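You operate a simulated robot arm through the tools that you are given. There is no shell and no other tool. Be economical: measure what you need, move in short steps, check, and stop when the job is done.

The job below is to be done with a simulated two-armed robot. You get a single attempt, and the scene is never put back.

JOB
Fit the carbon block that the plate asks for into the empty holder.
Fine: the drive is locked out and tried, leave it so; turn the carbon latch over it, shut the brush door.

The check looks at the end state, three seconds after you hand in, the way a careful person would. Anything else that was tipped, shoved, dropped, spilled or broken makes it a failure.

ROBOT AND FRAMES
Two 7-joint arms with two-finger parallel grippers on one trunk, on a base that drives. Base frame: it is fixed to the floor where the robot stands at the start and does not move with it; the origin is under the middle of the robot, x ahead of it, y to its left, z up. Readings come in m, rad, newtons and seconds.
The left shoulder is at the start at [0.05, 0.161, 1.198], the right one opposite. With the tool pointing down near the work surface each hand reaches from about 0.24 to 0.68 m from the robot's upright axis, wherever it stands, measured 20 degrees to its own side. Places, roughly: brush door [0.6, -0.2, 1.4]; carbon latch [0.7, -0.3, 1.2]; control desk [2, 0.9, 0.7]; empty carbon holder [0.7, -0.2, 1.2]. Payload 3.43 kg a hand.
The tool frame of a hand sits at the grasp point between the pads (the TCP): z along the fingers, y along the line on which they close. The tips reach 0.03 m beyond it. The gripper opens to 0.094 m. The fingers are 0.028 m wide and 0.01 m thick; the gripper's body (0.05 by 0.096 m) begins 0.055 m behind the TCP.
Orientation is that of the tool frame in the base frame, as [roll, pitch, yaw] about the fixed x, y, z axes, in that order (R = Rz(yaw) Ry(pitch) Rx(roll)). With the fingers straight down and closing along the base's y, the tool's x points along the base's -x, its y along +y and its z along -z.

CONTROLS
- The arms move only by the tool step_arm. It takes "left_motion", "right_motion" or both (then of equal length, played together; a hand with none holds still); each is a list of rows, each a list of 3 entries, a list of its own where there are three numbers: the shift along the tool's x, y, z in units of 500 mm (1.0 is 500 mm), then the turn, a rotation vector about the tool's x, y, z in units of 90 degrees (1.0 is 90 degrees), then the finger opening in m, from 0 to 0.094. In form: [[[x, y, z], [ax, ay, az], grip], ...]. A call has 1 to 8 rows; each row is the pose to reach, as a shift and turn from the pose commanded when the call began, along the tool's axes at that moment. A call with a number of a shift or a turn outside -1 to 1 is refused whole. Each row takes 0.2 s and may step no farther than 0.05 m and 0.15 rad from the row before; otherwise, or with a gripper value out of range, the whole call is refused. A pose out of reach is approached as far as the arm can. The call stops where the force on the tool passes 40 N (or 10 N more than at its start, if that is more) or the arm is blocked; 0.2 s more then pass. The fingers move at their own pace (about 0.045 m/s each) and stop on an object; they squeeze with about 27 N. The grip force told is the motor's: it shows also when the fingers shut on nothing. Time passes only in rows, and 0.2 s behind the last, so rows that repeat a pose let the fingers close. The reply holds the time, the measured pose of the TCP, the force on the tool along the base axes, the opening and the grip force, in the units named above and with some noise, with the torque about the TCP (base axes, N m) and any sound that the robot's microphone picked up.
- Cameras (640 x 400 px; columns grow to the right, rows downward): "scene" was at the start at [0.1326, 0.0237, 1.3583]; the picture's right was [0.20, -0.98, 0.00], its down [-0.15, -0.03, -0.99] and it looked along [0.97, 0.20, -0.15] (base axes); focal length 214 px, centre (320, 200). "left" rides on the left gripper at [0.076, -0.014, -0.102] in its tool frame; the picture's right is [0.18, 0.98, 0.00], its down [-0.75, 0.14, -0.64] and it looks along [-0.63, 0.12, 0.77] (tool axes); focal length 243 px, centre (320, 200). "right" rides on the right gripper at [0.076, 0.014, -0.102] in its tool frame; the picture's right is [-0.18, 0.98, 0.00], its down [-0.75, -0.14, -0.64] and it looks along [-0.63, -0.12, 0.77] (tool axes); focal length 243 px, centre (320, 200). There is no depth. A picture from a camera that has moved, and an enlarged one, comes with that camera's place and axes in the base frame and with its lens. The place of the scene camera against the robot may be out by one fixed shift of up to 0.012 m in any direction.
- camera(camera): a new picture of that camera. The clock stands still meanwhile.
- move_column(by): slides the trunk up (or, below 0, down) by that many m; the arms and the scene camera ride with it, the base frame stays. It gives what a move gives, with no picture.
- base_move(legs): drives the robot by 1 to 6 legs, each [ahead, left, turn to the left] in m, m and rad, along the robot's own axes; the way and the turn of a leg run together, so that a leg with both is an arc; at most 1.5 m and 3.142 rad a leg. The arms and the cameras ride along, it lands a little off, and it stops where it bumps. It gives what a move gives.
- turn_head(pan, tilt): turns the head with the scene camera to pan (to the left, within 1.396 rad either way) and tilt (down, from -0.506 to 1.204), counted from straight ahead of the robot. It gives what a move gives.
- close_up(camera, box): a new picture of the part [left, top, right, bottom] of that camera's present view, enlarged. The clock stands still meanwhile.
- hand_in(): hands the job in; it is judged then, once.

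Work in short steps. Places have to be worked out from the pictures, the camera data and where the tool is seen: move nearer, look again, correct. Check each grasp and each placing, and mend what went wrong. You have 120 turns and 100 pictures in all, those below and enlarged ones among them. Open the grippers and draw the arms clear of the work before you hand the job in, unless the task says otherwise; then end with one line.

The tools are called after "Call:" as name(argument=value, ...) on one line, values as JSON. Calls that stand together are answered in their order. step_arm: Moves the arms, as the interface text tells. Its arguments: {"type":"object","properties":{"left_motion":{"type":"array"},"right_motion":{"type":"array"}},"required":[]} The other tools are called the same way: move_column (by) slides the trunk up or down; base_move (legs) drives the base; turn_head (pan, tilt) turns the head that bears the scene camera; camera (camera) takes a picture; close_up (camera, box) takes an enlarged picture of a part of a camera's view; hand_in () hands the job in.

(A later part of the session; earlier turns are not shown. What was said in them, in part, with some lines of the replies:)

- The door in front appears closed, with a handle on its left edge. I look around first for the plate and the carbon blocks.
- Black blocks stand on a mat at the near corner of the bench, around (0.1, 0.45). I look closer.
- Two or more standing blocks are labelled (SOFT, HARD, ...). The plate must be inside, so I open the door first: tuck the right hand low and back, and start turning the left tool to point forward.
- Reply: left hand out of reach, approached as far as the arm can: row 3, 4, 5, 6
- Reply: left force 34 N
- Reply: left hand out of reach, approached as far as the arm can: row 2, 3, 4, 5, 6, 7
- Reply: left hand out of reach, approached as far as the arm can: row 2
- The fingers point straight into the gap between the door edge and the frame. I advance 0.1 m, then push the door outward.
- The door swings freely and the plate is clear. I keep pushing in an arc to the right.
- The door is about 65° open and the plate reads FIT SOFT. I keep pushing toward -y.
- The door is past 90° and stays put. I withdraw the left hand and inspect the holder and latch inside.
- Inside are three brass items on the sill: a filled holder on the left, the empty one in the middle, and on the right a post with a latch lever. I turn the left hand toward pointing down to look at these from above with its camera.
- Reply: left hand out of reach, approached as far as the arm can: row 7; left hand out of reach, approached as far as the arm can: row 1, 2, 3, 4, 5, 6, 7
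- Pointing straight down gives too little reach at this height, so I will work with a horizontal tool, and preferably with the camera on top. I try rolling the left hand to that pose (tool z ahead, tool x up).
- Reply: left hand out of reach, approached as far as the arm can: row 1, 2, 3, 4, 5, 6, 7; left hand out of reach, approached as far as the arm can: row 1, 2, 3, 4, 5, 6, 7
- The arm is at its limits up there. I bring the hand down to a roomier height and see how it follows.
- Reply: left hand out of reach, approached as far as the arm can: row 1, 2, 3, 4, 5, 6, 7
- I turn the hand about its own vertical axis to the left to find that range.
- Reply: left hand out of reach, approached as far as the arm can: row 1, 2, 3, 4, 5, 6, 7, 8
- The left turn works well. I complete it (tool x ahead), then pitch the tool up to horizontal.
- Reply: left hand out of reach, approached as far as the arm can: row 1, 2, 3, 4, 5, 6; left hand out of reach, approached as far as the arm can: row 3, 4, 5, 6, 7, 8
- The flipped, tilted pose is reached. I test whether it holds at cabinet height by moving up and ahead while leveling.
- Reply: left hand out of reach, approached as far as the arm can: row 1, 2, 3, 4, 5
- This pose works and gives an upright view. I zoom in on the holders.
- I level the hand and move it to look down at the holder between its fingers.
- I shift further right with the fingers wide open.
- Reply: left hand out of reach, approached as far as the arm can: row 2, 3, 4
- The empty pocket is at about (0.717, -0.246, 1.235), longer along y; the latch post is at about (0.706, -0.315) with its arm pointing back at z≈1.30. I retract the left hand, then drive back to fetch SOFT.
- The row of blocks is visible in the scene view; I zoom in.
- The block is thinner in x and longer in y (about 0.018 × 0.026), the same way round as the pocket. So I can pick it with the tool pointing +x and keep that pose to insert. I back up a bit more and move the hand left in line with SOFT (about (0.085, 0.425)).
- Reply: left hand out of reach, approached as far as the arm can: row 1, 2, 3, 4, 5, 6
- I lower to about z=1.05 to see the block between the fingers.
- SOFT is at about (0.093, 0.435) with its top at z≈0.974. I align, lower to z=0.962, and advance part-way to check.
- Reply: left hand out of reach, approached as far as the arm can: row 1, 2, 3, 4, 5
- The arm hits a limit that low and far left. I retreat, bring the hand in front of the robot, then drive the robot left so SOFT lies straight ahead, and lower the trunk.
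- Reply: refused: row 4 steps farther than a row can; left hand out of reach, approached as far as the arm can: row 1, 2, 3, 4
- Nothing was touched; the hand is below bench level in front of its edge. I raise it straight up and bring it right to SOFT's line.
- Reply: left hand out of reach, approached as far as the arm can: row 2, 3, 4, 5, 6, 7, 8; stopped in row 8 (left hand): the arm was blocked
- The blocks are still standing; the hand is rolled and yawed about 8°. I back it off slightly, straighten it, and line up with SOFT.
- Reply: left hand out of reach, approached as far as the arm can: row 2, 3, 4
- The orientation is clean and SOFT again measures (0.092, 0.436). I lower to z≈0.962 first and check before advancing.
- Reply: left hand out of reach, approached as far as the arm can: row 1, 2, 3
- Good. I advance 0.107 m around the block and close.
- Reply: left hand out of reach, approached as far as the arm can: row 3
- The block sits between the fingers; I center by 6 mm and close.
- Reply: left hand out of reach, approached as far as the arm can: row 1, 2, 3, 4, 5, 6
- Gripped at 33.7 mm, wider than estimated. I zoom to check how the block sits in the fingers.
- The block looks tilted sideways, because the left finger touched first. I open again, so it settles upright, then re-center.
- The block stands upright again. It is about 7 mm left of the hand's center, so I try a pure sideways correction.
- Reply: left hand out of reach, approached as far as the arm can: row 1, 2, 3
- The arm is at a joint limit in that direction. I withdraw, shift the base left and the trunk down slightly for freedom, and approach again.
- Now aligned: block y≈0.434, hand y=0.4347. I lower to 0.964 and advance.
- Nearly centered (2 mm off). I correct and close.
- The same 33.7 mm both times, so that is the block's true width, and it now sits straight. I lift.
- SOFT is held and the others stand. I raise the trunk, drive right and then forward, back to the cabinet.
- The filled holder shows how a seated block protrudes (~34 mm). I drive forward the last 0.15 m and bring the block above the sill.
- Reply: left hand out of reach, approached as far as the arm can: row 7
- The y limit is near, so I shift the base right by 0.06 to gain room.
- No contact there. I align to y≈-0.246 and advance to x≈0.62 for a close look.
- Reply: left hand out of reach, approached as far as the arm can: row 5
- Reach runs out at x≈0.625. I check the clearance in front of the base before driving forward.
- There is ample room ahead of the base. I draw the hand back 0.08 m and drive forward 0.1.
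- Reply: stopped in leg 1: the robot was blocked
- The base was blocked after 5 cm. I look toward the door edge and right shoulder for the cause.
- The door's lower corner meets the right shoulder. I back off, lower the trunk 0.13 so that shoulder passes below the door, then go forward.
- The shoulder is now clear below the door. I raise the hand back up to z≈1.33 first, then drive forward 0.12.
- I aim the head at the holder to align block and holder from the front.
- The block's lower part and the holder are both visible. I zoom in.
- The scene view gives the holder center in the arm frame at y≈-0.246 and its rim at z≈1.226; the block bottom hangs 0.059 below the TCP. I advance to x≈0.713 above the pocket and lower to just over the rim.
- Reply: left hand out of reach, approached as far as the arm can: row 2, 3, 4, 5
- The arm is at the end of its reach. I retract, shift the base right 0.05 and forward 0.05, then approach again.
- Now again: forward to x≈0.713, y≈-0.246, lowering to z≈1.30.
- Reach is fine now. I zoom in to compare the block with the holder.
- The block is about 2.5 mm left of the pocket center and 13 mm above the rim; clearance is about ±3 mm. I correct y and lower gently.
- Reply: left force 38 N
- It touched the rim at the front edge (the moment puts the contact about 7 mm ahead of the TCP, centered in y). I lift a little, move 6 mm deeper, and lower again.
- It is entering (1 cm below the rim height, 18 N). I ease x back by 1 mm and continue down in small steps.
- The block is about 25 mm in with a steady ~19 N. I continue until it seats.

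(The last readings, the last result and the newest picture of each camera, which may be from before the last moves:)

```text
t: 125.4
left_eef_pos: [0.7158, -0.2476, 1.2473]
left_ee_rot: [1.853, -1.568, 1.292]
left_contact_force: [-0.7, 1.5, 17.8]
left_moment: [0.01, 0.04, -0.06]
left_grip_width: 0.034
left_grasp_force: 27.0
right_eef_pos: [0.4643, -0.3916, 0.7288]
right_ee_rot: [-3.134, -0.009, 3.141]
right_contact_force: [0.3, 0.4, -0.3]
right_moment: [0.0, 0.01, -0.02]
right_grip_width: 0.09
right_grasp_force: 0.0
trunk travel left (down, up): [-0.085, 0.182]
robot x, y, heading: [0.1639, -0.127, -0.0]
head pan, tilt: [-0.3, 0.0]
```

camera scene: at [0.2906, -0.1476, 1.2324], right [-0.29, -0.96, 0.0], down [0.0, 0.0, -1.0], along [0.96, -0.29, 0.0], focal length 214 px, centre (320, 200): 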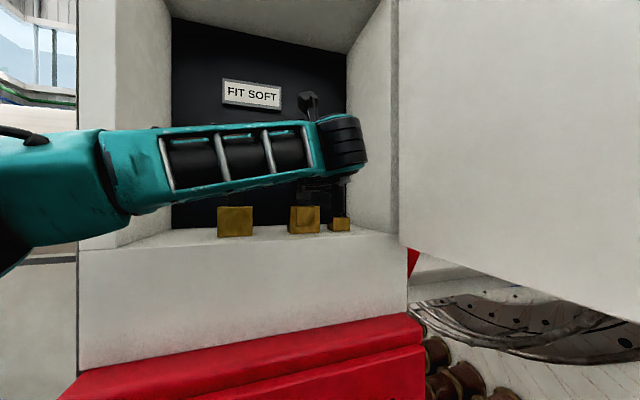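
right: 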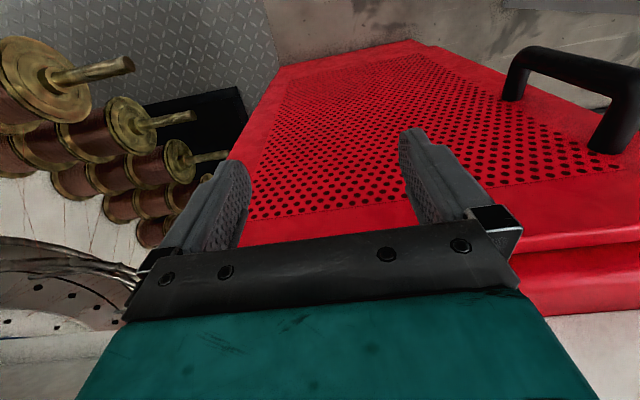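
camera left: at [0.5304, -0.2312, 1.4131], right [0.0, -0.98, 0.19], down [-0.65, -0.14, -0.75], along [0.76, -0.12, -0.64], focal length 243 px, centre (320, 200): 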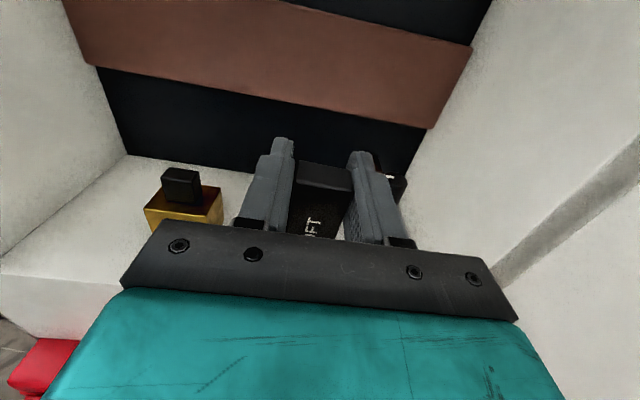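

The force is steady, so I check whether the block is moving down or slipping up in the grip.

Call:
close_up(camera="left", box=[200, 90, 440, 240])

```text
2.67 times, centred on (320, 165) of left
camera zoom: at [0.6127, -0.2339, 1.3241], right [0.0, -0.98, 0.19], down [-0.64, -0.15, -0.75], along [0.77, -0.12, -0.63], focal length 647 px, centre (320, 293)
```

zoom: 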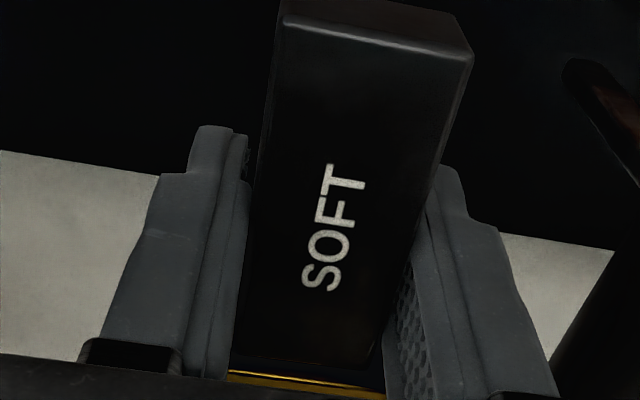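

The block has slipped up in the grip and still stands on the rim. The gold band in view is the holder's front face (tops look dark), so its front is at x≈0.706 and the pocket center is nearer x≈0.728, y≈-0.250. I lift 5 mm, move 12 mm deeper, and lower slightly.

Call:
step_arm(left_motion=[[[0.012, 0, 0], [0, 0, 0], 0.0], [[0.014, 0.001, 0.012], [0, 0, 0], 0.0], [[0.014, 0.002, 0.025], [0, 0, 0], 0.0], [[0.014, 0.002, 0.025], [0, 0, 0], 0.0], [[0.006, 0.002, 0.025], [0, 0, 0], 0.0], [[-0.002, 0.002, 0.025], [0, 0, 0], 0.0], [[-0.008, 0.002, 0.025], [0, 0, 0], 0.0]])

Call:
close_up(camera="left", box=[200, 90, 440, 240])

```text
t: 127.0
left_eef_pos: [0.7292, -0.2498, 1.2406]
left_ee_rot: [3.007, -1.566, 0.138]
left_contact_force: [-0.7, -0.1, -1.2]
left_moment: [0.01, -0.02, -0.01]
left_grip_width: 0.0338
left_grasp_force: 27.1
right_eef_pos: [0.4636, -0.3918, 0.7278]
right_ee_rot: [-3.136, -0.012, -3.141]
right_contact_force: [-0.2, -0.7, 1.4]
right_moment: [-0.01, 0.04, -0.01]
right_grip_width: 0.09
right_grasp_force: 0.1
trunk travel left (down, up): [-0.085, 0.182]
robot x, y, heading: [0.1585, -0.1243, 0.004]
head pan, tilt: [-0.3, 0.0]
```

```text
2.67 times, centred on (320, 165) of left
camera zoom: at [0.6272, -0.2356, 1.3179], right [0.0, -0.98, 0.18], down [-0.65, -0.14, -0.75], along [0.76, -0.12, -0.64], focal length 647 px, centre (320, 293)
```

zoom: 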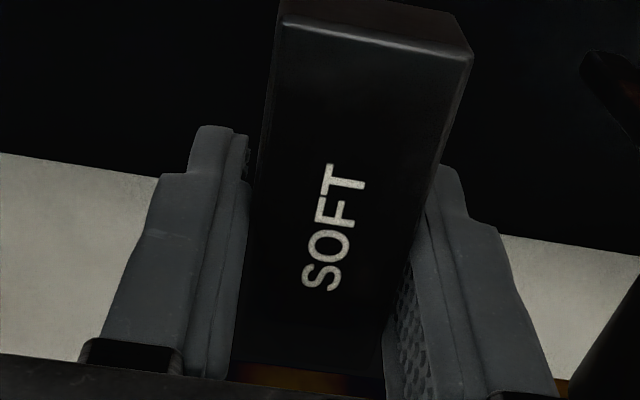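

Zero force with the block bottom about 7 mm below the rim, so it is in the pocket. I release slightly and see if it drops.

Call:
step_arm(left_motion=[[[0, 0, 0], [0, 0, 0], 0.036], [[0, 0, 0], [0, 0, 0], 0.04], [[0, 0, 0], [0, 0, 0], 0.044], [[0, 0, 0], [0, 0, 0], 0.044], [[0, 0, 0], [0, 0, 0], 0.044]])

Call:
close_up(camera="left", box=[200, 90, 440, 240])

```text
t: 128.2
left_eef_pos: [0.7297, -0.2503, 1.2408]
left_ee_rot: [2.915, -1.565, 0.232]
left_contact_force: [0.4, -1.1, 0.5]
left_moment: [-0.01, 0.02, -0.03]
left_grip_width: 0.0439
left_grasp_force: 0.1
right_eef_pos: [0.4656, -0.394, 0.7263]
right_ee_rot: [-3.135, -0.012, -3.14]
right_contact_force: [0.6, 0.9, 0.3]
right_moment: [0.01, -0.02, 0.0]
right_grip_width: 0.09
right_grasp_force: 0.1
trunk travel left (down, up): [-0.085, 0.182]
robot x, y, heading: [0.162, -0.1256, 0.002]
head pan, tilt: [-0.3, 0.0]
```

```text
2.67 times, centred on (320, 165) of left
camera zoom: at [0.6272, -0.2354, 1.3182], right [0.0, -0.98, 0.19], down [-0.65, -0.14, -0.75], along [0.76, -0.12, -0.63], focal length 647 px, centre (320, 293)
```

zoom: 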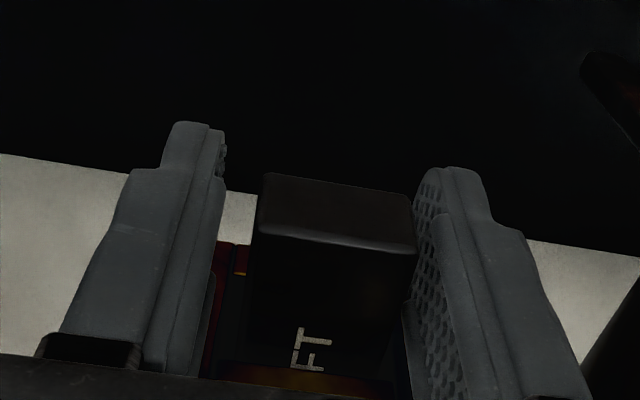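

The block dropped into the pocket. I back straight out and view the block and latch from above.

Call:
step_arm(left_motion=[[[0, 0, -0.05], [0, 0, 0], 0.044], [[0, 0, -0.12], [0, 0, 0], 0.044], [[0.03, 0, -0.2], [0, 0, 0], 0.044], [[0.1, 0, -0.26], [0, 0, 0], 0.03], [[0.17, 0, -0.3], [0, 0, 0], 0.0], [[0.23, -0.04, -0.33], [0, 0, 0], 0.0]])

Call:
close_up(camera="left", box=[200, 80, 440, 230])

```text
t: 129.6
left_eef_pos: [0.5658, -0.2296, 1.3583]
left_ee_rot: [2.952, -1.567, 0.194]
left_contact_force: [0.0, 0.5, 0.4]
left_moment: [0.01, -0.01, 0.03]
left_grip_width: 0.0001
left_grasp_force: 19.6
right_eef_pos: [0.4652, -0.3927, 0.7284]
right_ee_rot: [-3.138, -0.015, -3.141]
right_contact_force: [0.2, 0.3, 0.2]
right_moment: [-0.03, -0.02, 0.0]
right_grip_width: 0.09
right_grasp_force: 0.1
trunk travel left (down, up): [-0.085, 0.182]
robot x, y, heading: [0.1629, -0.1278, 0.0]
head pan, tilt: [-0.3, 0.0]
```

```text
2.67 times, centred on (320, 155) of left
camera zoom: at [0.4628, -0.2159, 1.4345], right [0.0, -0.98, 0.19], down [-0.65, -0.14, -0.75], along [0.76, -0.12, -0.63], focal length 647 px, centre (320, 320)
```

zoom: 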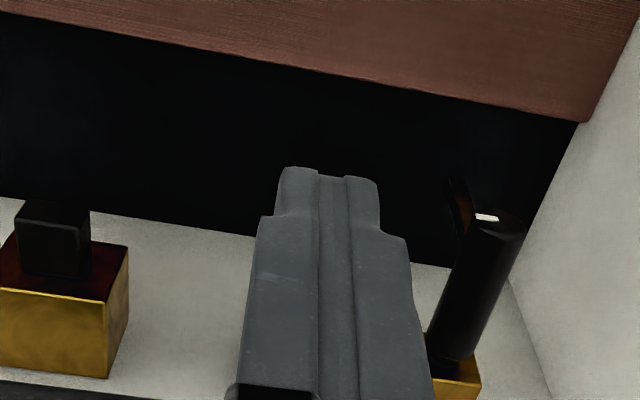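

SOFT is seated. The latch post is at about (0.730, -0.331), top z≈1.29, with its arm along +x at z≈1.26. I'll turn the post by gripping it above the arm and ratcheting the hand's yaw; first I yaw the hand -45° and open it.

Call:
step_arm(left_motion=[[[0, -0.02, 0], [-0.085, 0, 0], 0.03], [[0, -0.04, 0], [-0.17, 0, 0], 0.06], [[0, -0.06, 0], [-0.255, 0, 0], 0.06], [[-0.02, -0.06, 0.02], [-0.34, 0, 0], 0.06], [[-0.04, -0.06, 0.04], [-0.42, 0, 0], 0.06], [[-0.056, -0.06, 0.07], [-0.5, 0, 0], 0.06]])

Call:
camera(camera="left")

```text
t: 131.0
left_eef_pos: [0.6, -0.1997, 1.3292]
left_ee_rot: [1.935, -1.566, 0.425]
left_contact_force: [0.8, -0.5, 0.4]
left_moment: [0.0, -0.04, 0.01]
left_grip_width: 0.0599
left_grasp_force: 0.1
right_eef_pos: [0.4664, -0.3929, 0.7267]
right_ee_rot: [-3.136, -0.011, 3.141]
right_contact_force: [0.4, 0.0, 0.2]
right_moment: [-0.01, 0.02, -0.01]
right_grip_width: 0.0899
right_grasp_force: 0.0
trunk travel left (down, up): [-0.085, 0.182]
robot x, y, heading: [0.1609, -0.1277, -0.003]
head pan, tilt: [-0.3, 0.0]
```

```text
17 pictures are left
camera left: at [0.538, -0.117, 1.4059], right [-0.69, -0.7, 0.19], down [-0.56, 0.35, -0.75], along [0.46, -0.63, -0.63], focal length 243 px, centre (320, 200)
```

left: 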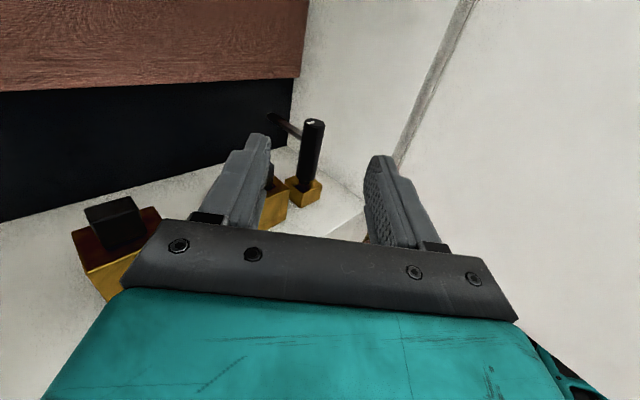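

The post top measures (0.728, -0.327), consistent. I advance along the finger direction onto the post at z≈1.284.

Call:
step_arm(left_motion=[[[-0.03, 0, 0.06], [0, 0, 0], 0.06], [[-0.06, 0, 0.12], [0, 0, 0], 0.06], [[-0.09, 0, 0.2], [0, 0, 0], 0.06], [[-0.09, 0, 0.28], [0, 0, 0], 0.06], [[-0.09, 0, 0.36], [0, 0, 0], 0.06]])

Call:
close_up(camera="left", box=[200, 80, 440, 230])

```text
t: 132.2
left_eef_pos: [0.7278, -0.3286, 1.2835]
left_ee_rot: [2.16, -1.568, 0.2]
left_contact_force: [0.3, -0.5, -1.0]
left_moment: [-0.02, 0.0, -0.02]
left_grip_width: 0.0599
left_grasp_force: 0.0
right_eef_pos: [0.466, -0.3917, 0.728]
right_ee_rot: [-3.136, -0.012, 3.142]
right_contact_force: [0.3, 0.4, 0.0]
right_moment: [-0.05, 0.03, -0.04]
right_grip_width: 0.0899
right_grasp_force: 0.1
trunk travel left (down, up): [-0.085, 0.182]
robot x, y, heading: [0.1608, -0.1251, 0.003]
head pan, tilt: [-0.3, 0.0]
```

```text
2.67 times, centred on (320, 155) of left
camera zoom: at [0.6663, -0.2456, 1.3595], right [-0.69, -0.7, 0.19], down [-0.56, 0.35, -0.75], along [0.46, -0.62, -0.63], focal length 647 px, centre (320, 320)
```

zoom: 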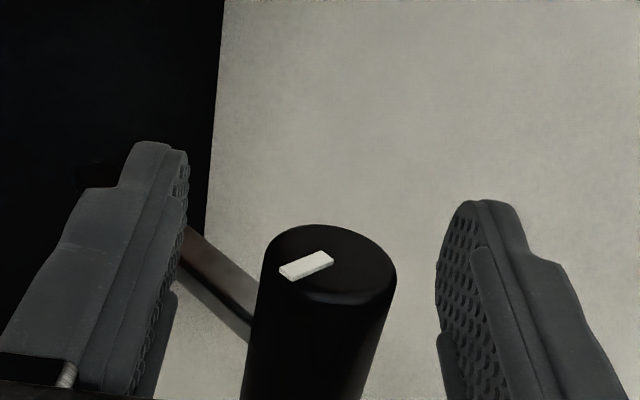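

The post is centered between the fingers, above the arm. I close and turn the hand left by about 45°.

Call:
step_arm(left_motion=[[[0, 0, 0], [0, 0, 0], 0.03], [[0, 0, 0], [0, 0, 0], 0.0], [[0, 0, 0], [0, 0, 0], 0.0], [[0, 0, 0], [0, 0, 0], 0.0]])

Call:
step_arm(left_motion=[[[0, 0, 0], [0.06, 0, 0], 0.0], [[0, 0, 0], [0.12, 0, 0], 0.0], [[0, 0, 0], [0.18, 0, 0], 0.0], [[0, 0, 0], [0.24, 0, 0], 0.0], [[0, 0, 0], [0.3, 0, 0], 0.0], [[0, 0, 0], [0.36, 0, 0], 0.0], [[0, 0, 0], [0.42, 0, 0], 0.0], [[0, 0, 0], [0.48, 0, 0], 0.0]])

Call:
close_up(camera="left", box=[160, 60, 480, 260])

```text
t: 133.2
left_eef_pos: [0.7286, -0.3288, 1.2822]
left_ee_rot: [2.194, -1.566, 0.165]
left_contact_force: [-2.9, -4.3, -1.2]
left_moment: [-0.29, -0.22, -0.04]
left_grip_width: 0.0318
left_grasp_force: 44.6
right_eef_pos: [0.4652, -0.3923, 0.7274]
right_ee_rot: [-3.137, -0.012, -3.141]
right_contact_force: [0.2, 0.1, 0.5]
right_moment: [-0.04, 0.0, -0.02]
right_grip_width: 0.0899
right_grasp_force: 0.0
trunk travel left (down, up): [-0.085, 0.182]
robot x, y, heading: [0.1604, -0.1258, 0.003]
head pan, tilt: [-0.3, 0.0]
```

```text
t: 134.9
left_eef_pos: [0.7263, -0.3285, 1.2833]
left_ee_rot: [-2.605, -1.558, -0.656]
left_contact_force: [15.0, -21.1, 1.4]
left_moment: [-0.61, -0.91, -0.1]
left_grip_width: 0.0314
left_grasp_force: 44.5
left hand out of reach, approached as far as the arm can: row 8
right_eef_pos: [0.4658, -0.3952, 0.7251]
right_ee_rot: [-3.137, -0.015, 3.139]
right_contact_force: [0.4, -0.2, 0.0]
right_moment: [0.01, 0.0, 0.0]
right_grip_width: 0.09
right_grasp_force: 0.1
trunk travel left (down, up): [-0.085, 0.182]
robot x, y, heading: [0.1685, -0.1238, -0.004]
head pan, tilt: [-0.3, 0.0]
stopped in row 8 (left hand): the force on the tool passed its limit (the readings are from after the stop); the commanded pose is now the measured one
```

```text
2.00 times, centred on (320, 160) of left
camera zoom: at [0.6272, -0.304, 1.3614], right [-0.11, -0.98, 0.18], down [-0.66, -0.06, -0.75], along [0.74, -0.2, -0.64], focal length 485 px, centre (320, 280)
```

zoom: 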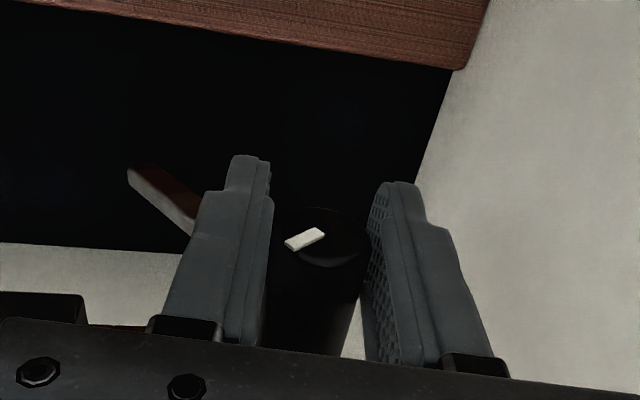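

The latch turned with the hand by about 38°. I release, rotate the hand back, regrip, and turn again.

Call:
step_arm(left_motion=[[[0, 0, 0], [0, 0, 0], 0.04], [[0, 0, 0], [0, 0, 0], 0.06], [[0.002, 0, 0.003], [-0.09, 0, 0], 0.06], [[0.002, 0, 0.003], [-0.18, 0, 0], 0.06], [[0.002, 0, 0.003], [-0.27, 0, 0], 0.06], [[0.002, 0, 0.003], [-0.36, 0, 0], 0.06], [[0.002, 0, 0.003], [-0.45, 0, 0], 0.06], [[0.002, 0, 0.003], [-0.54, 0, 0], 0.06]])

Call:
step_arm(left_motion=[[[0, 0, 0], [0, 0, 0], 0.03], [[0, 0, 0], [0, 0, 0], 0.0], [[0, 0, 0], [0, 0, 0], 0.0], [[0, 0, 0], [0, 0, 0], 0.0]])

Call:
step_arm(left_motion=[[[0, 0, 0], [0.06, 0, 0], 0.0], [[0, 0, 0], [0.12, 0, 0], 0.0], [[0, 0, 0], [0.18, 0, 0], 0.0], [[0, 0, 0], [0.24, 0, 0], 0.0], [[0, 0, 0], [0.3, 0, 0], 0.0], [[0, 0, 0], [0.36, 0, 0], 0.0], [[0, 0, 0], [0.42, 0, 0], 0.0], [[0, 0, 0], [0.48, 0, 0], 0.0]])

Call:
close_up(camera="left", box=[120, 60, 440, 260])

```text
t: 136.8
left_eef_pos: [0.7275, -0.3223, 1.2881]
left_ee_rot: [2.512, -1.56, -0.324]
left_contact_force: [0.1, 0.0, -1.0]
left_moment: [-0.02, -0.02, -0.04]
left_grip_width: 0.0599
left_grasp_force: 0.1
right_eef_pos: [0.4655, -0.3934, 0.7273]
right_ee_rot: [-3.137, -0.011, 3.139]
right_contact_force: [-0.2, 0.4, 1.4]
right_moment: [-0.05, 0.01, -0.03]
right_grip_width: 0.09
right_grasp_force: 0.1
trunk travel left (down, up): [-0.085, 0.182]
robot x, y, heading: [0.158, -0.13, -0.002]
head pan, tilt: [-0.3, 0.0]
```

```text
t: 137.8
left_eef_pos: [0.7239, -0.3241, 1.2875]
left_ee_rot: [2.788, -1.558, -0.604]
left_contact_force: [-9.5, -3.1, -5.7]
left_moment: [-0.39, -0.12, -0.06]
left_grip_width: 0.0298
left_grasp_force: 45.1
right_eef_pos: [0.4642, -0.3932, 0.7286]
right_ee_rot: [-3.137, -0.013, 3.14]
right_contact_force: [0.8, 0.2, 0.0]
right_moment: [0.02, 0.01, 0.0]
right_grip_width: 0.0902
right_grasp_force: 0.0
trunk travel left (down, up): [-0.085, 0.182]
robot x, y, heading: [0.16, -0.1297, 0.001]
head pan, tilt: [-0.3, 0.0]
```

```text
t: 139.6
left_eef_pos: [0.7224, -0.3282, 1.2865]
left_ee_rot: [-2.47, -1.558, -0.879]
left_contact_force: [-17.4, -14.6, -2.5]
left_moment: [0.17, 1.46, -0.14]
left_grip_width: 0.0297
left_grasp_force: 45.7
right_eef_pos: [0.4634, -0.3962, 0.7272]
right_ee_rot: [-3.138, -0.011, 3.14]
right_contact_force: [-0.4, -1.2, 0.7]
right_moment: [0.0, -0.01, -0.02]
right_grip_width: 0.0899
right_grasp_force: 0.1
trunk travel left (down, up): [-0.085, 0.182]
robot x, y, heading: [0.1639, -0.126, -0.001]
head pan, tilt: [-0.3, 0.0]
```

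```text
2.00 times, centred on (280, 160) of left
camera zoom: at [0.6247, -0.2939, 1.3654], right [-0.2, -0.96, 0.18], down [-0.66, 0.0, -0.75], along [0.72, -0.27, -0.64], focal length 485 px, centre (400, 280)
```

zoom: 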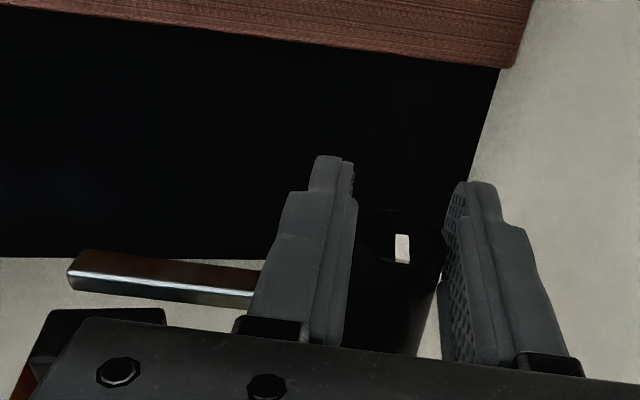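

The arm is nearly over the block: tip at about (0.743, -0.248), so about 12–15° more is needed. I release, re-center, back up 25° and turn once more.

Call:
step_arm(left_motion=[[[0, 0, 0], [0, 0, 0], 0.04], [[0, 0, 0], [0, 0, 0], 0.06], [[-0.004, 0.006, 0.003], [-0.08, 0, 0], 0.06], [[-0.006, 0.012, 0.007], [-0.16, 0, 0], 0.06], [[-0.006, 0.012, 0.007], [-0.25, 0, 0], 0.06], [[-0.006, 0.012, 0.007], [-0.25, 0, 0], 0.03], [[-0.006, 0.012, 0.007], [-0.25, 0, 0], 0.0], [[-0.006, 0.012, 0.007], [-0.25, 0, 0], 0.0]])

Call:
step_arm(left_motion=[[[0, 0, 0], [0, 0, 0], 0.0], [[0, 0, 0], [0.06, 0, 0], 0.0], [[0, 0, 0], [0.12, 0, 0], 0.0], [[0, 0, 0], [0.18, 0, 0], 0.0], [[0, 0, 0], [0.22, 0, 0], 0.0]])

Call:
close_up(camera="left", box=[120, 60, 440, 260])

```text
t: 141.3
left_eef_pos: [0.7289, -0.3301, 1.2833]
left_ee_rot: [3.101, -1.558, -0.553]
left_contact_force: [-2.1, -1.2, -0.7]
left_moment: [-0.3, -0.3, -0.09]
left_grip_width: 0.0321
left_grasp_force: 37.3
right_eef_pos: [0.4648, -0.3942, 0.7277]
right_ee_rot: [-3.137, -0.012, 3.14]
right_contact_force: [-0.6, 0.1, 0.4]
right_moment: [0.03, 0.0, -0.01]
right_grip_width: 0.0897
right_grasp_force: 0.1
trunk travel left (down, up): [-0.085, 0.182]
robot x, y, heading: [0.1599, -0.129, 0.002]
head pan, tilt: [-0.3, 0.0]
```

```text
t: 142.6
left_eef_pos: [0.7276, -0.3298, 1.2841]
left_ee_rot: [-2.875, -1.558, -0.515]
left_contact_force: [-2.0, -4.8, -0.6]
left_moment: [0.04, 0.39, -0.22]
left_grip_width: 0.032
left_grasp_force: 44.9
right_eef_pos: [0.4636, -0.3943, 0.7286]
right_ee_rot: [-3.138, -0.013, 3.141]
right_contact_force: [-0.3, -0.1, -0.3]
right_moment: [0.0, 0.01, -0.01]
right_grip_width: 0.0902
right_grasp_force: 0.1
trunk travel left (down, up): [-0.085, 0.182]
robot x, y, heading: [0.1631, -0.1243, -0.004]
head pan, tilt: [-0.3, 0.0]
```

```text
2.00 times, centred on (280, 160) of left
camera zoom: at [0.6333, -0.2914, 1.3619], right [-0.24, -0.95, 0.18], down [-0.66, 0.02, -0.75], along [0.71, -0.3, -0.64], focal length 485 px, centre (400, 280)
```

zoom: 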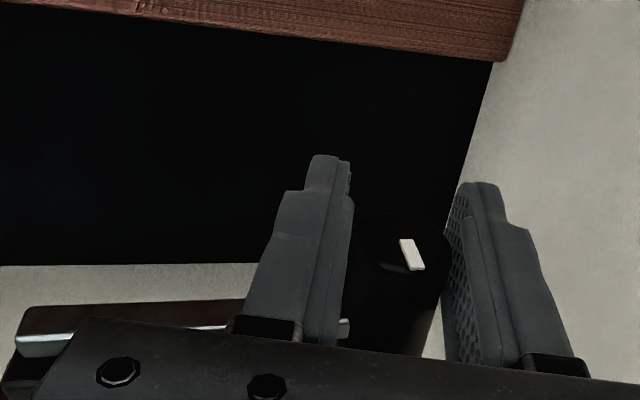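

The arm now lies along +y over the block (tip about (0.732, -0.240)). I open, rise 2 cm, and withdraw straight back.

Call:
step_arm(left_motion=[[[0, 0, 0], [0, 0, 0], 0.045], [[0, 0, 0], [0, 0, 0], 0.065], [[0.02, 0, 0], [0, 0, 0], 0.065], [[0.05, 0, 0], [0, 0, 0], 0.065], [[0.06, 0, -0.08], [0, 0, 0], 0.065], [[0.07, 0, -0.17], [0, 0, 0], 0.065], [[0.09, 0, -0.26], [0, 0, 0], 0.065], [[0.12, -0.02, -0.34], [0, 0, 0], 0.065]])

Call:
camera(camera="left")

```text
t: 144.3
left_eef_pos: [0.568, -0.2767, 1.3472]
left_ee_rot: [-2.906, -1.558, -0.482]
left_contact_force: [0.0, -0.3, -0.8]
left_moment: [0.01, 0.03, -0.02]
left_grip_width: 0.0652
left_grasp_force: 0.0
right_eef_pos: [0.4643, -0.3941, 0.7279]
right_ee_rot: [-3.135, -0.013, 3.139]
right_contact_force: [0.3, -0.5, 0.6]
right_moment: [-0.04, 0.02, -0.03]
right_grip_width: 0.09
right_grasp_force: 0.0
trunk travel left (down, up): [-0.085, 0.182]
robot x, y, heading: [0.1615, -0.1255, 0.003]
head pan, tilt: [-0.3, 0.0]
```

```text
12 pictures are left
camera left: at [0.4722, -0.2389, 1.4253], right [-0.24, -0.95, 0.18], down [-0.67, 0.02, -0.75], along [0.71, -0.3, -0.64], focal length 243 px, centre (320, 200)
```

left: 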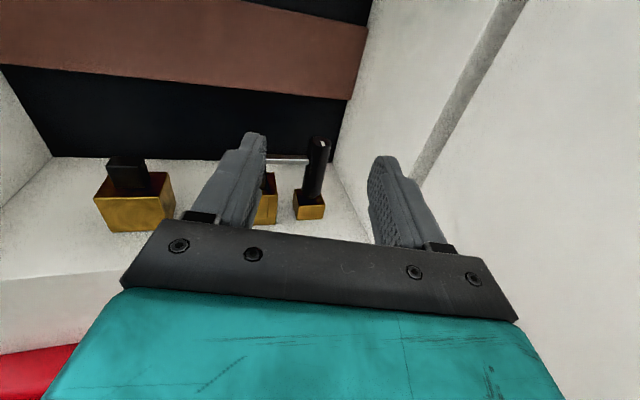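

I move the hand aside to the left and check block and latch from the head camera.

Call:
step_arm(left_motion=[[[0, -0.04, -0.08], [0.05, 0, 0], 0.06], [[0, -0.12, -0.12], [0.1, 0, 0], 0.06], [[0, -0.2, -0.15], [0.15, 0, 0], 0.06], [[0, -0.28, -0.15], [0.15, 0, 0], 0.06], [[0, -0.36, -0.15], [0.15, 0, 0], 0.06], [[-0.04, -0.44, -0.15], [0.15, 0, 0], 0.06]])

Call:
close_up(camera="scene", box=[200, 160, 380, 250])

```text
t: 145.8
left_eef_pos: [0.5484, -0.0442, 1.3267]
left_ee_rot: [-2.639, -1.56, -0.513]
left_contact_force: [0.3, 0.5, 0.2]
left_moment: [-0.01, 0.0, 0.03]
left_grip_width: 0.06
left_grasp_force: 0.0
right_eef_pos: [0.4663, -0.3931, 0.7274]
right_ee_rot: [-3.138, -0.013, 3.14]
right_contact_force: [-0.5, 1.4, 0.3]
right_moment: [-0.02, 0.02, 0.01]
right_grip_width: 0.09
right_grasp_force: 0.0
trunk travel left (down, up): [-0.085, 0.182]
robot x, y, heading: [0.1629, -0.1259, -0.003]
head pan, tilt: [-0.3, 0.0]
```

```text
3.56 times, centred on (290, 205) of scene
camera zoom: at [0.2905, -0.1476, 1.2325], right [-0.3, -0.96, 0.0], down [0.0, 0.0, -1.0], along [0.96, -0.3, 0.0], focal length 763 px, centre (427, 182)
```

zoom: 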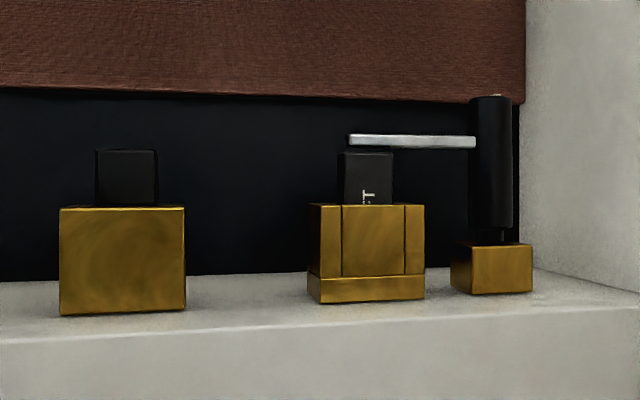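

SOFT is fully seated at the same height as its neighbour, and the latch arm lies over it. Now the door: I back the robot away so the door can swing, and raise the trunk.

Call:
step_arm(left_motion=[[[0, -0.05, -0.08], [0, 0, 0], 0.06], [[0, -0.1, -0.16], [0, 0, 0], 0.06]])

Call:
base_move(legs=[[-0.5, 0, 0]])

Call:
move_column(by=0.14)

Call:
turn_head(pan=-0.6, tilt=0.15)

Call:
camera(camera="scene")

```text
t: 146.3
left_eef_pos: [0.4667, 0.0051, 1.3287]
left_ee_rot: [-2.672, -1.558, -0.482]
left_contact_force: [0.2, -0.4, 0.2]
left_moment: [0.01, 0.03, -0.01]
left_grip_width: 0.0601
left_grasp_force: 0.1
right_eef_pos: [0.4653, -0.394, 0.7283]
right_ee_rot: [-3.138, -0.012, 3.138]
right_contact_force: [-0.2, 0.2, 0.5]
right_moment: [0.01, -0.02, 0.01]
right_grip_width: 0.09
right_grasp_force: 0.0
trunk travel left (down, up): [-0.085, 0.182]
robot x, y, heading: [0.161, -0.125, 0.002]
head pan, tilt: [-0.3, 0.0]
```

```text
t: 149.3
left_eef_pos: [-0.0317, 0.0053, 1.328]
left_ee_rot: [-2.648, -1.56, -0.505]
left_contact_force: [0.6, -0.5, 0.1]
left_moment: [0.01, 0.01, -0.01]
left_grip_width: 0.0603
left_grasp_force: 0.1
right_eef_pos: [-0.0347, -0.3926, 0.7273]
right_ee_rot: [-3.136, -0.013, 3.14]
right_contact_force: [-0.3, -0.3, 0.5]
right_moment: [-0.01, -0.01, 0.01]
right_grip_width: 0.0897
right_grasp_force: 0.1
trunk travel left (down, up): [-0.085, 0.182]
robot x, y, heading: [-0.3359, -0.1296, -0.0]
head pan, tilt: [-0.3, 0.0]
```

```text
t: 151.0
left_eef_pos: [-0.0316, 0.004, 1.4689]
left_ee_rot: [-2.665, -1.557, -0.487]
left_contact_force: [1.2, -0.5, -0.7]
left_moment: [0.01, 0.01, -0.03]
left_grip_width: 0.0598
left_grasp_force: 0.1
right_eef_pos: [-0.0355, -0.393, 0.8674]
right_ee_rot: [-3.138, -0.013, 3.14]
right_contact_force: [-0.1, 0.0, 0.4]
right_moment: [0.0, 0.0, -0.05]
right_grip_width: 0.0898
right_grasp_force: 0.2
trunk travel left (down, up): [-0.225, 0.042]
robot x, y, heading: [-0.3366, -0.1269, 0.002]
head pan, tilt: [-0.3, 0.0]
```

```text
t: 151.8
left_eef_pos: [-0.0318, 0.0042, 1.4698]
left_ee_rot: [-2.652, -1.559, -0.5]
left_contact_force: [0.1, -0.8, -0.1]
left_moment: [0.0, -0.03, -0.02]
left_grip_width: 0.0598
left_grasp_force: 0.0
right_eef_pos: [-0.0344, -0.3949, 0.867]
right_ee_rot: [-3.137, -0.012, 3.139]
right_contact_force: [0.9, -0.5, 0.4]
right_moment: [0.02, 0.03, -0.03]
right_grip_width: 0.09
right_grasp_force: 0.0
trunk travel left (down, up): [-0.225, 0.042]
robot x, y, heading: [-0.3385, -0.1247, -0.0]
head pan, tilt: [-0.6, 0.15]
```

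```text
10 pictures are left
camera scene: at [-0.2188, -0.174, 1.3587], right [-0.56, -0.83, 0.0], down [-0.12, 0.08, -0.99], along [0.82, -0.56, -0.15], focal length 214 px, centre (320, 200)
```

scene: 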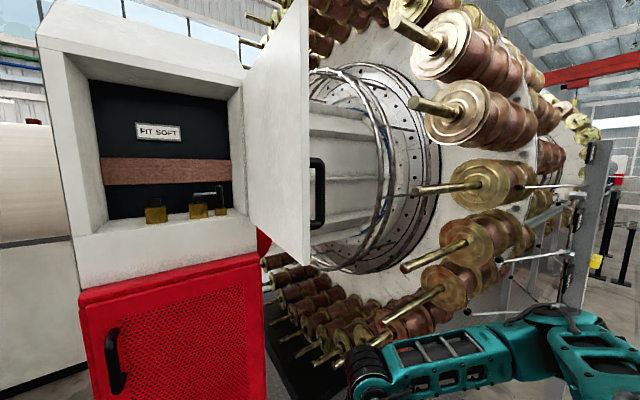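

The door stands at about 94°, its free edge near (0.19, -0.42), with its handle on the outside. I raise the right hand on the outer side and turn it to point forward.

Call:
step_arm(right_motion=[[[-0.01, -0.03, -0.07], [0, -0.09, 0], 0.04], [[-0.02, -0.07, -0.14], [0, -0.18, 0], 0.0], [[-0.03, -0.11, -0.22], [0, -0.27, 0], 0.0], [[-0.04, -0.15, -0.3], [0, -0.36, 0], 0.0], [[-0.06, -0.19, -0.38], [0, -0.45, 0], 0.0], [[-0.08, -0.23, -0.46], [0, -0.54, 0], 0.0], [[-0.09, -0.27, -0.53], [0, -0.63, 0], 0.0], [[-0.1, -0.3, -0.6], [0, -0.72, 0], 0.0]])

Call:
step_arm(right_motion=[[[0, 0, 0], [0, -0.09, 0], 0.0], [[0, 0, 0], [0, -0.18, 0], 0.0], [[0, 0, 0], [0, -0.28, 0], 0.0]])

```text
t: 153.6
left_eef_pos: [-0.0316, 0.0043, 1.469]
left_ee_rot: [-2.635, -1.56, -0.517]
left_contact_force: [0.1, -0.4, 0.0]
left_moment: [0.0, 0.04, 0.01]
left_grip_width: 0.06
left_grasp_force: 0.1
right_eef_pos: [0.0186, -0.5424, 1.1676]
right_ee_rot: [-3.129, 1.121, -3.13]
right_contact_force: [-0.6, -0.2, 0.0]
right_moment: [-0.04, 0.01, 0.0]
right_grip_width: 0.0001
right_grasp_force: 27.2
right hand out of reach, approached as far as the arm can: row 3, 4, 5, 6
trunk travel left (down, up): [-0.225, 0.042]
robot x, y, heading: [-0.3348, -0.1268, -0.003]
head pan, tilt: [-0.6, 0.15]
```

```text
refused: row 3 steps farther than a row can; nothing moved
```

I finish leveling it and raise to z≈1.30, y≈-0.59.

Call:
step_arm(right_motion=[[[-0.07, -0.03, 0], [0, -0.07, 0], 0.0], [[-0.14, -0.05, 0], [0, -0.14, 0], 0.0], [[-0.21, -0.08, 0], [0, -0.21, 0], 0.0], [[-0.286, -0.1, -0.005], [0, -0.286, 0], 0.0]])

Call:
turn_head(pan=-0.75, tilt=0.15)

Call:
camera(camera="scene")

```text
t: 154.6
left_eef_pos: [-0.0314, 0.0034, 1.4686]
left_ee_rot: [-2.648, -1.558, -0.504]
left_contact_force: [-0.2, 0.4, -0.6]
left_moment: [-0.03, 0.02, -0.04]
left_grip_width: 0.06
left_grasp_force: 0.0
right_eef_pos: [0.0775, -0.5912, 1.2981]
right_ee_rot: [-1.91, 1.562, -1.911]
right_contact_force: [-0.2, -1.0, -0.4]
right_moment: [0.01, 0.0, 0.0]
right_grip_width: 0.0
right_grasp_force: 27.3
trunk travel left (down, up): [-0.225, 0.042]
robot x, y, heading: [-0.3387, -0.13, 0.002]
head pan, tilt: [-0.6, 0.15]
```

```text
t: 155.3
left_eef_pos: [-0.0311, 0.0037, 1.4687]
left_ee_rot: [-2.655, -1.557, -0.499]
left_contact_force: [-0.4, 0.1, 0.0]
left_moment: [0.0, 0.02, -0.02]
left_grip_width: 0.0601
left_grasp_force: 0.0
right_eef_pos: [0.0788, -0.5906, 1.2984]
right_ee_rot: [-2.19, 1.564, -2.189]
right_contact_force: [0.4, -0.2, -0.9]
right_moment: [0.01, 0.0, 0.02]
right_grip_width: 0.0
right_grasp_force: 27.1
trunk travel left (down, up): [-0.225, 0.042]
robot x, y, heading: [-0.3352, -0.1274, -0.002]
head pan, tilt: [-0.75, 0.15]
```

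```text
9 pictures are left
camera scene: at [-0.2275, -0.1849, 1.3587], right [-0.68, -0.73, 0.0], down [-0.11, 0.1, -0.99], along [0.72, -0.67, -0.15], focal length 214 px, centre (320, 200)
```

scene: 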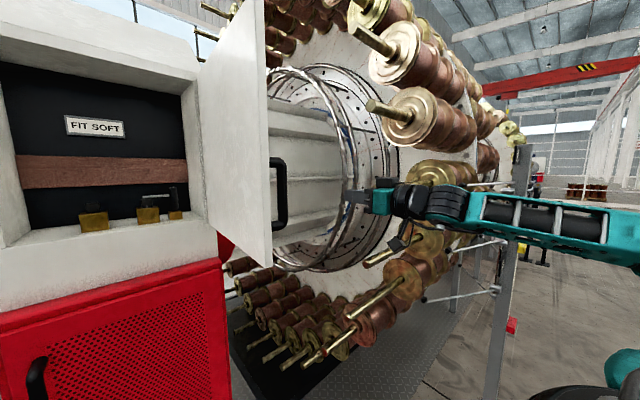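

The right hand is outside the door, clear of the spools. I advance beside the handle and push the door toward +y.

Call:
step_arm(right_motion=[[[0, 0.01, 0.07], [0, 0, 0], 0.0], [[0, 0.02, 0.14], [0, 0, 0], 0.0], [[0, 0.03, 0.21], [0, 0, 0], 0.0], [[0, 0.03, 0.28], [0, 0, 0], 0.0]])

Call:
step_arm(right_motion=[[[0, 0.07, 0], [0, 0, 0], 0.0], [[0, 0.14, 0], [0, 0, 0], 0.0], [[0, 0.21, 0], [0, 0, 0], 0.0], [[0, 0.28, 0.0], [0, 0, 0], 0.0], [[0, 0.35, 0.01], [0, 0, 0], 0.0], [[0, 0.42, 0.02], [0, 0, 0], 0.0], [[0, 0.49, 0.03], [0, 0, 0], 0.0], [[0, 0.56, 0.05], [0, 0, 0], 0.0]])

Call:
camera(camera="scene")

```text
t: 156.3
left_eef_pos: [-0.0304, 0.0041, 1.4681]
left_ee_rot: [-2.691, -1.559, -0.459]
left_contact_force: [-0.4, -0.3, -0.1]
left_moment: [0.04, 0.03, -0.02]
left_grip_width: 0.06
left_grasp_force: 0.0
right_eef_pos: [0.2193, -0.5768, 1.2968]
right_ee_rot: [-2.202, 1.564, -2.203]
right_contact_force: [0.8, -0.1, 0.4]
right_moment: [0.02, 0.01, 0.01]
right_grip_width: 0.0
right_grasp_force: 27.1
trunk travel left (down, up): [-0.225, 0.042]
robot x, y, heading: [-0.3363, -0.1278, 0.004]
head pan, tilt: [-0.75, 0.15]
```

```text
t: 158.1
left_eef_pos: [-0.0312, 0.0067, 1.468]
left_ee_rot: [-2.747, -1.56, -0.405]
left_contact_force: [0.0, -0.4, -0.9]
left_moment: [0.02, 0.02, -0.03]
left_grip_width: 0.0601
left_grasp_force: 0.1
right_eef_pos: [0.2441, -0.2935, 1.2953]
right_ee_rot: [-2.117, 1.563, -2.118]
right_contact_force: [-0.2, 0.1, -0.4]
right_moment: [0.0, 0.01, -0.01]
right_grip_width: 0.0
right_grasp_force: 26.7
trunk travel left (down, up): [-0.225, 0.042]
robot x, y, heading: [-0.3359, -0.127, 0.003]
head pan, tilt: [-0.75, 0.15]
```

```text
8 pictures are left
camera scene: at [-0.2272, -0.1837, 1.3587], right [-0.68, -0.73, 0.0], down [-0.11, 0.1, -0.99], along [0.72, -0.67, -0.15], focal length 214 px, centre (320, 200)
```

scene: 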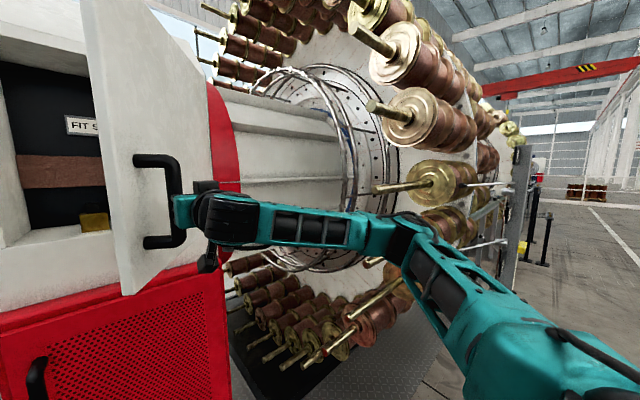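

The door follows (about 65°). I continue pushing along the arc.

Call:
step_arm(right_motion=[[[0, 0.07, 0.01], [0, 0, 0], 0.0], [[0, 0.14, 0.04], [0, 0, 0], 0.0], [[0, 0.21, 0.07], [0, 0, 0], 0.0], [[0, 0.28, 0.11], [0, 0, 0], 0.0], [[0, 0.34, 0.16], [0, 0, 0], 0.0], [[0, 0.39, 0.22], [0, 0, 0], 0.0]])

Call:
turn_head(pan=-0.3, tilt=0.1)

Call:
camera(camera="scene")

```text
t: 159.5
left_eef_pos: [-0.03, 0.0045, 1.4681]
left_ee_rot: [-2.68, -1.556, -0.472]
left_contact_force: [-0.4, 1.3, -0.4]
left_moment: [-0.04, 0.0, -0.04]
left_grip_width: 0.0599
left_grasp_force: 0.1
right_eef_pos: [0.3567, -0.103, 1.2924]
right_ee_rot: [-2.334, 1.565, -2.339]
right_contact_force: [8.3, -7.0, 1.2]
right_moment: [0.02, -0.03, -0.25]
right_grip_width: 0.0
right_grasp_force: 26.4
trunk travel left (down, up): [-0.225, 0.042]
robot x, y, heading: [-0.3374, -0.1273, -0.0]
head pan, tilt: [-0.75, 0.15]
```

```text
t: 160.4
left_eef_pos: [-0.0301, 0.0017, 1.4701]
left_ee_rot: [-2.587, -1.558, -0.565]
left_contact_force: [-0.6, -1.1, -0.5]
left_moment: [0.01, -0.01, 0.01]
left_grip_width: 0.0599
left_grasp_force: 0.1
right_eef_pos: [0.3558, -0.1052, 1.2931]
right_ee_rot: [-2.414, 1.566, -2.418]
right_contact_force: [7.4, -9.5, 1.0]
right_moment: [0.02, -0.06, -0.31]
right_grip_width: 0.0
right_grasp_force: 27.2
trunk travel left (down, up): [-0.225, 0.042]
robot x, y, heading: [-0.332, -0.1255, -0.005]
head pan, tilt: [-0.3, 0.099]
```

```text
7 pictures are left
camera scene: at [-0.2064, -0.1506, 1.3632], right [-0.3, -0.96, 0.0], down [-0.1, 0.03, -0.99], along [0.95, -0.29, -0.1], focal length 214 px, centre (320, 200)
```

scene: 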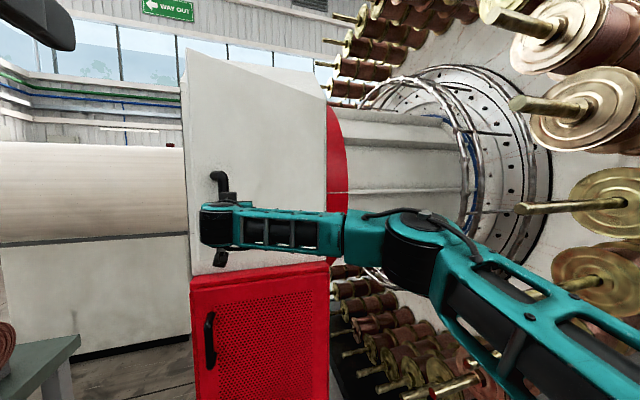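

The door is about 28° open and the fingers have wedged against the handle's inner side. I ease right and back, then let the base drive push the door face shut.

Call:
step_arm(right_motion=[[[0, -0.03, -0.03], [0, 0, 0], 0.0], [[0, -0.08, -0.06], [0, 0, 0], 0.0], [[0, -0.08, -0.06], [0, 0, 0], 0.0]])

Call:
base_move(legs=[[0.2, 0, 0]])

Call:
camera(camera="scene")

```text
t: 161.2
left_eef_pos: [-0.0308, 0.0043, 1.4684]
left_ee_rot: [-2.684, -1.559, -0.467]
left_contact_force: [0.2, 0.2, 0.8]
left_moment: [0.02, 0.03, 0.01]
left_grip_width: 0.0602
left_grasp_force: 0.0
right_eef_pos: [0.3247, -0.1399, 1.2927]
right_ee_rot: [-2.136, 1.564, -2.136]
right_contact_force: [0.4, 0.1, 0.9]
right_moment: [-0.01, 0.02, -0.02]
right_grip_width: 0.0001
right_grasp_force: 26.6
trunk travel left (down, up): [-0.225, 0.042]
robot x, y, heading: [-0.336, -0.1273, 0.002]
head pan, tilt: [-0.3, 0.099]
```

```text
t: 162.8
left_eef_pos: [0.1685, 0.006, 1.4681]
left_ee_rot: [-2.669, -1.559, -0.481]
left_contact_force: [0.1, -0.1, -0.1]
left_moment: [-0.01, 0.0, -0.02]
left_grip_width: 0.0599
left_grasp_force: 0.1
right_eef_pos: [0.5251, -0.1406, 1.2931]
right_ee_rot: [-2.215, 1.565, -2.215]
right_contact_force: [0.2, -0.3, -0.3]
right_moment: [0.0, 0.01, -0.02]
right_grip_width: 0.0001
right_grasp_force: 27.2
trunk travel left (down, up): [-0.225, 0.042]
robot x, y, heading: [-0.137, -0.1258, -0.003]
head pan, tilt: [-0.3, 0.099]
```

```text
6 pictures are left
camera scene: at [-0.0066, -0.1484, 1.3633], right [-0.29, -0.96, 0.0], down [-0.1, 0.03, -0.99], along [0.95, -0.29, -0.1], focal length 214 px, centre (320, 200)
```

scene: 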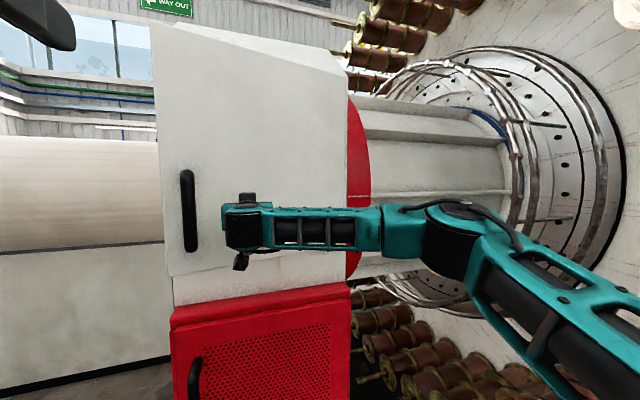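

The door is nearly shut. I press it on with small forward steps of the arm.

Call:
step_arm(right_motion=[[[0, 0, 0.03], [0, 0, 0], 0.0], [[0, 0, 0.06], [0, 0, 0], 0.0], [[0, 0, 0.085], [0, 0, 0], 0.0], [[0, 0, 0.1], [0, 0, 0], 0.0], [[0, 0, 0.115], [0, 0, 0], 0.0], [[0, 0, 0.13], [0, 0, 0], 0.0]])

```text
t: 164.2
left_eef_pos: [0.1677, 0.0036, 1.4681]
left_ee_rot: [-2.653, -1.558, -0.498]
left_contact_force: [0.0, -0.2, 0.2]
left_moment: [0.01, 0.02, 0.0]
left_grip_width: 0.0599
left_grasp_force: 0.1
right_eef_pos: [0.59, -0.1405, 1.2938]
right_ee_rot: [-2.088, 1.563, -2.092]
right_contact_force: [-0.3, -0.6, -0.2]
right_moment: [-0.01, 0.01, 0.0]
right_grip_width: 0.0
right_grasp_force: 27.0
trunk travel left (down, up): [-0.225, 0.042]
robot x, y, heading: [-0.136, -0.1255, 0.003]
head pan, tilt: [-0.3, 0.099]
```

No resistance yet at tip x≈0.62; I continue gently.

Call:
step_arm(right_motion=[[[0, 0, 0.008], [0, 0, 0], 0.0], [[0, 0, 0.016], [0, 0, 0], 0.0], [[0, 0, 0.024], [0, 0, 0], 0.0], [[0, 0, 0.032], [0, 0, 0], 0.0], [[0, 0, 0.04], [0, 0, 0], 0.0], [[0, 0, 0.048], [0, 0, 0], 0.0]])

Call:
camera(camera="scene")

```text
t: 165.3
left_eef_pos: [0.1612, 0.0021, 1.4703]
left_ee_rot: [-2.291, -1.562, -0.86]
left_contact_force: [0.5, -0.1, 0.1]
left_moment: [0.02, 0.01, -0.04]
left_grip_width: 0.0599
left_grasp_force: 0.1
right_eef_pos: [0.6022, -0.1411, 1.2931]
right_ee_rot: [-2.279, 1.564, -2.278]
right_contact_force: [-27.4, -8.1, -1.7]
right_moment: [0.11, -0.28, -0.22]
right_grip_width: 0.0001
right_grasp_force: 26.6
trunk travel left (down, up): [-0.225, 0.042]
robot x, y, heading: [-0.139, -0.1237, -0.0]
head pan, tilt: [-0.3, 0.099]
stopped in row 5 (right hand): the force on the tool passed its limit (the readings are from after the stop); the commanded pose is now the measured one
```

```text
5 pictures are left
camera scene: at [-0.013, -0.1502, 1.3639], right [-0.29, -0.96, 0.0], down [-0.09, 0.03, -1.0], along [0.95, -0.29, -0.1], focal length 214 px, centre (320, 200)
```

scene: 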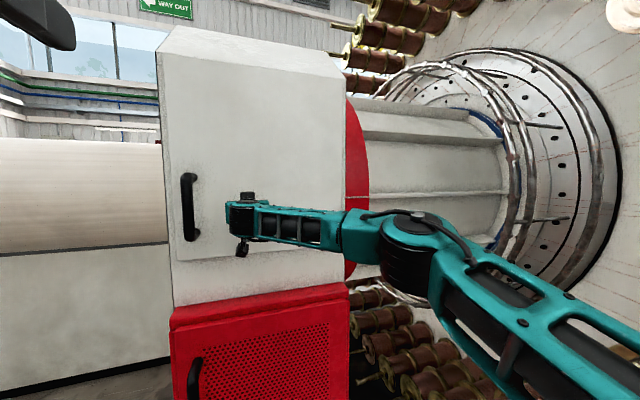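

The door met its stop (force rise) and looks flush. I withdraw the right hand, open both grippers, and back off.

Call:
step_arm(right_motion=[[[0, 0, -0.06], [0, 0, 0], 0.0], [[0, 0, -0.14], [0, 0, 0], 0.0], [[0, 0, -0.22], [0, 0, 0], 0.03], [[0, 0, -0.3], [0, 0, 0], 0.06], [[0, 0, -0.3], [0, 0, 0], 0.06]])

Call:
base_move(legs=[[-0.25, 0, 0]])

Call:
camera(camera="scene")

```text
t: 166.5
left_eef_pos: [0.1671, 0.0037, 1.4681]
left_ee_rot: [-2.657, -1.559, -0.498]
left_contact_force: [-0.5, -1.4, 0.3]
left_moment: [0.02, 0.02, 0.01]
left_grip_width: 0.0599
left_grasp_force: 0.0
right_eef_pos: [0.4569, -0.1392, 1.2909]
right_ee_rot: [-2.573, 1.558, -2.574]
right_contact_force: [0.2, -0.8, -0.3]
right_moment: [-0.01, 0.03, 0.02]
right_grip_width: 0.0598
right_grasp_force: 0.1
trunk travel left (down, up): [-0.225, 0.042]
robot x, y, heading: [-0.1369, -0.1282, -0.002]
head pan, tilt: [-0.3, 0.099]
```

```text
t: 168.3
left_eef_pos: [-0.0822, 0.0033, 1.4684]
left_ee_rot: [-2.629, -1.56, -0.518]
left_contact_force: [-0.7, -0.6, 0.7]
left_moment: [0.05, 0.04, -0.06]
left_grip_width: 0.06
left_grasp_force: 0.0
right_eef_pos: [0.2078, -0.1405, 1.2917]
right_ee_rot: [-2.497, 1.56, -2.494]
right_contact_force: [0.6, -0.3, -0.7]
right_moment: [-0.01, 0.03, 0.0]
right_grip_width: 0.0599
right_grasp_force: 0.1
trunk travel left (down, up): [-0.225, 0.042]
robot x, y, heading: [-0.3878, -0.1283, -0.006]
head pan, tilt: [-0.3, 0.099]
```

```text
4 pictures are left
camera scene: at [-0.2575, -0.149, 1.3634], right [-0.29, -0.96, 0.0], down [-0.09, 0.03, -1.0], along [0.95, -0.29, -0.1], focal length 214 px, centre (320, 200)
```

scene: 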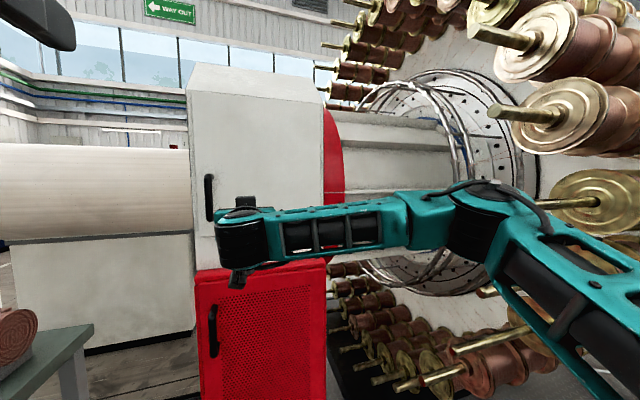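

Everything is clear of the work. One zoom on the door's edge confirms whether it is flush.

Call:
close_up(camera="scene", box=[170, 55, 350, 275])

```text
1.82 times, centred on (260, 165) of scene
camera zoom: at [-0.2575, -0.149, 1.3634], right [-0.29, -0.96, 0.0], down [-0.09, 0.03, -1.0], along [0.95, -0.29, -0.1], focal length 390 px, centre (429, 264)
```

zoom: 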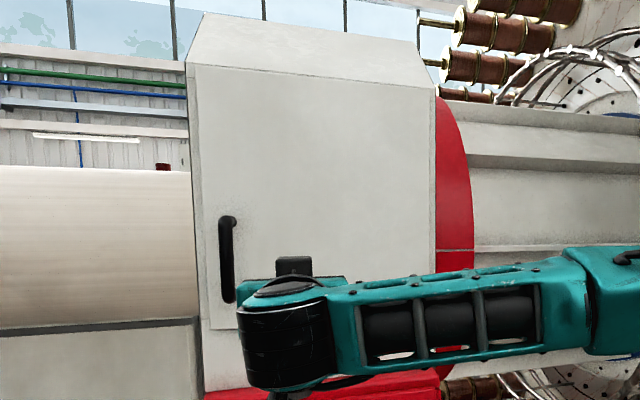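

The door sits flush, both hands are empty and open, and both arms are clear of the work. I hand the job in.

Call:
hand_in()

```text
The job is handed in.
```

I fitted the SOFT carbon block that the plate asks for into the empty holder, turned the latch over it, shut the brush door, and left the drive lockout untouched.
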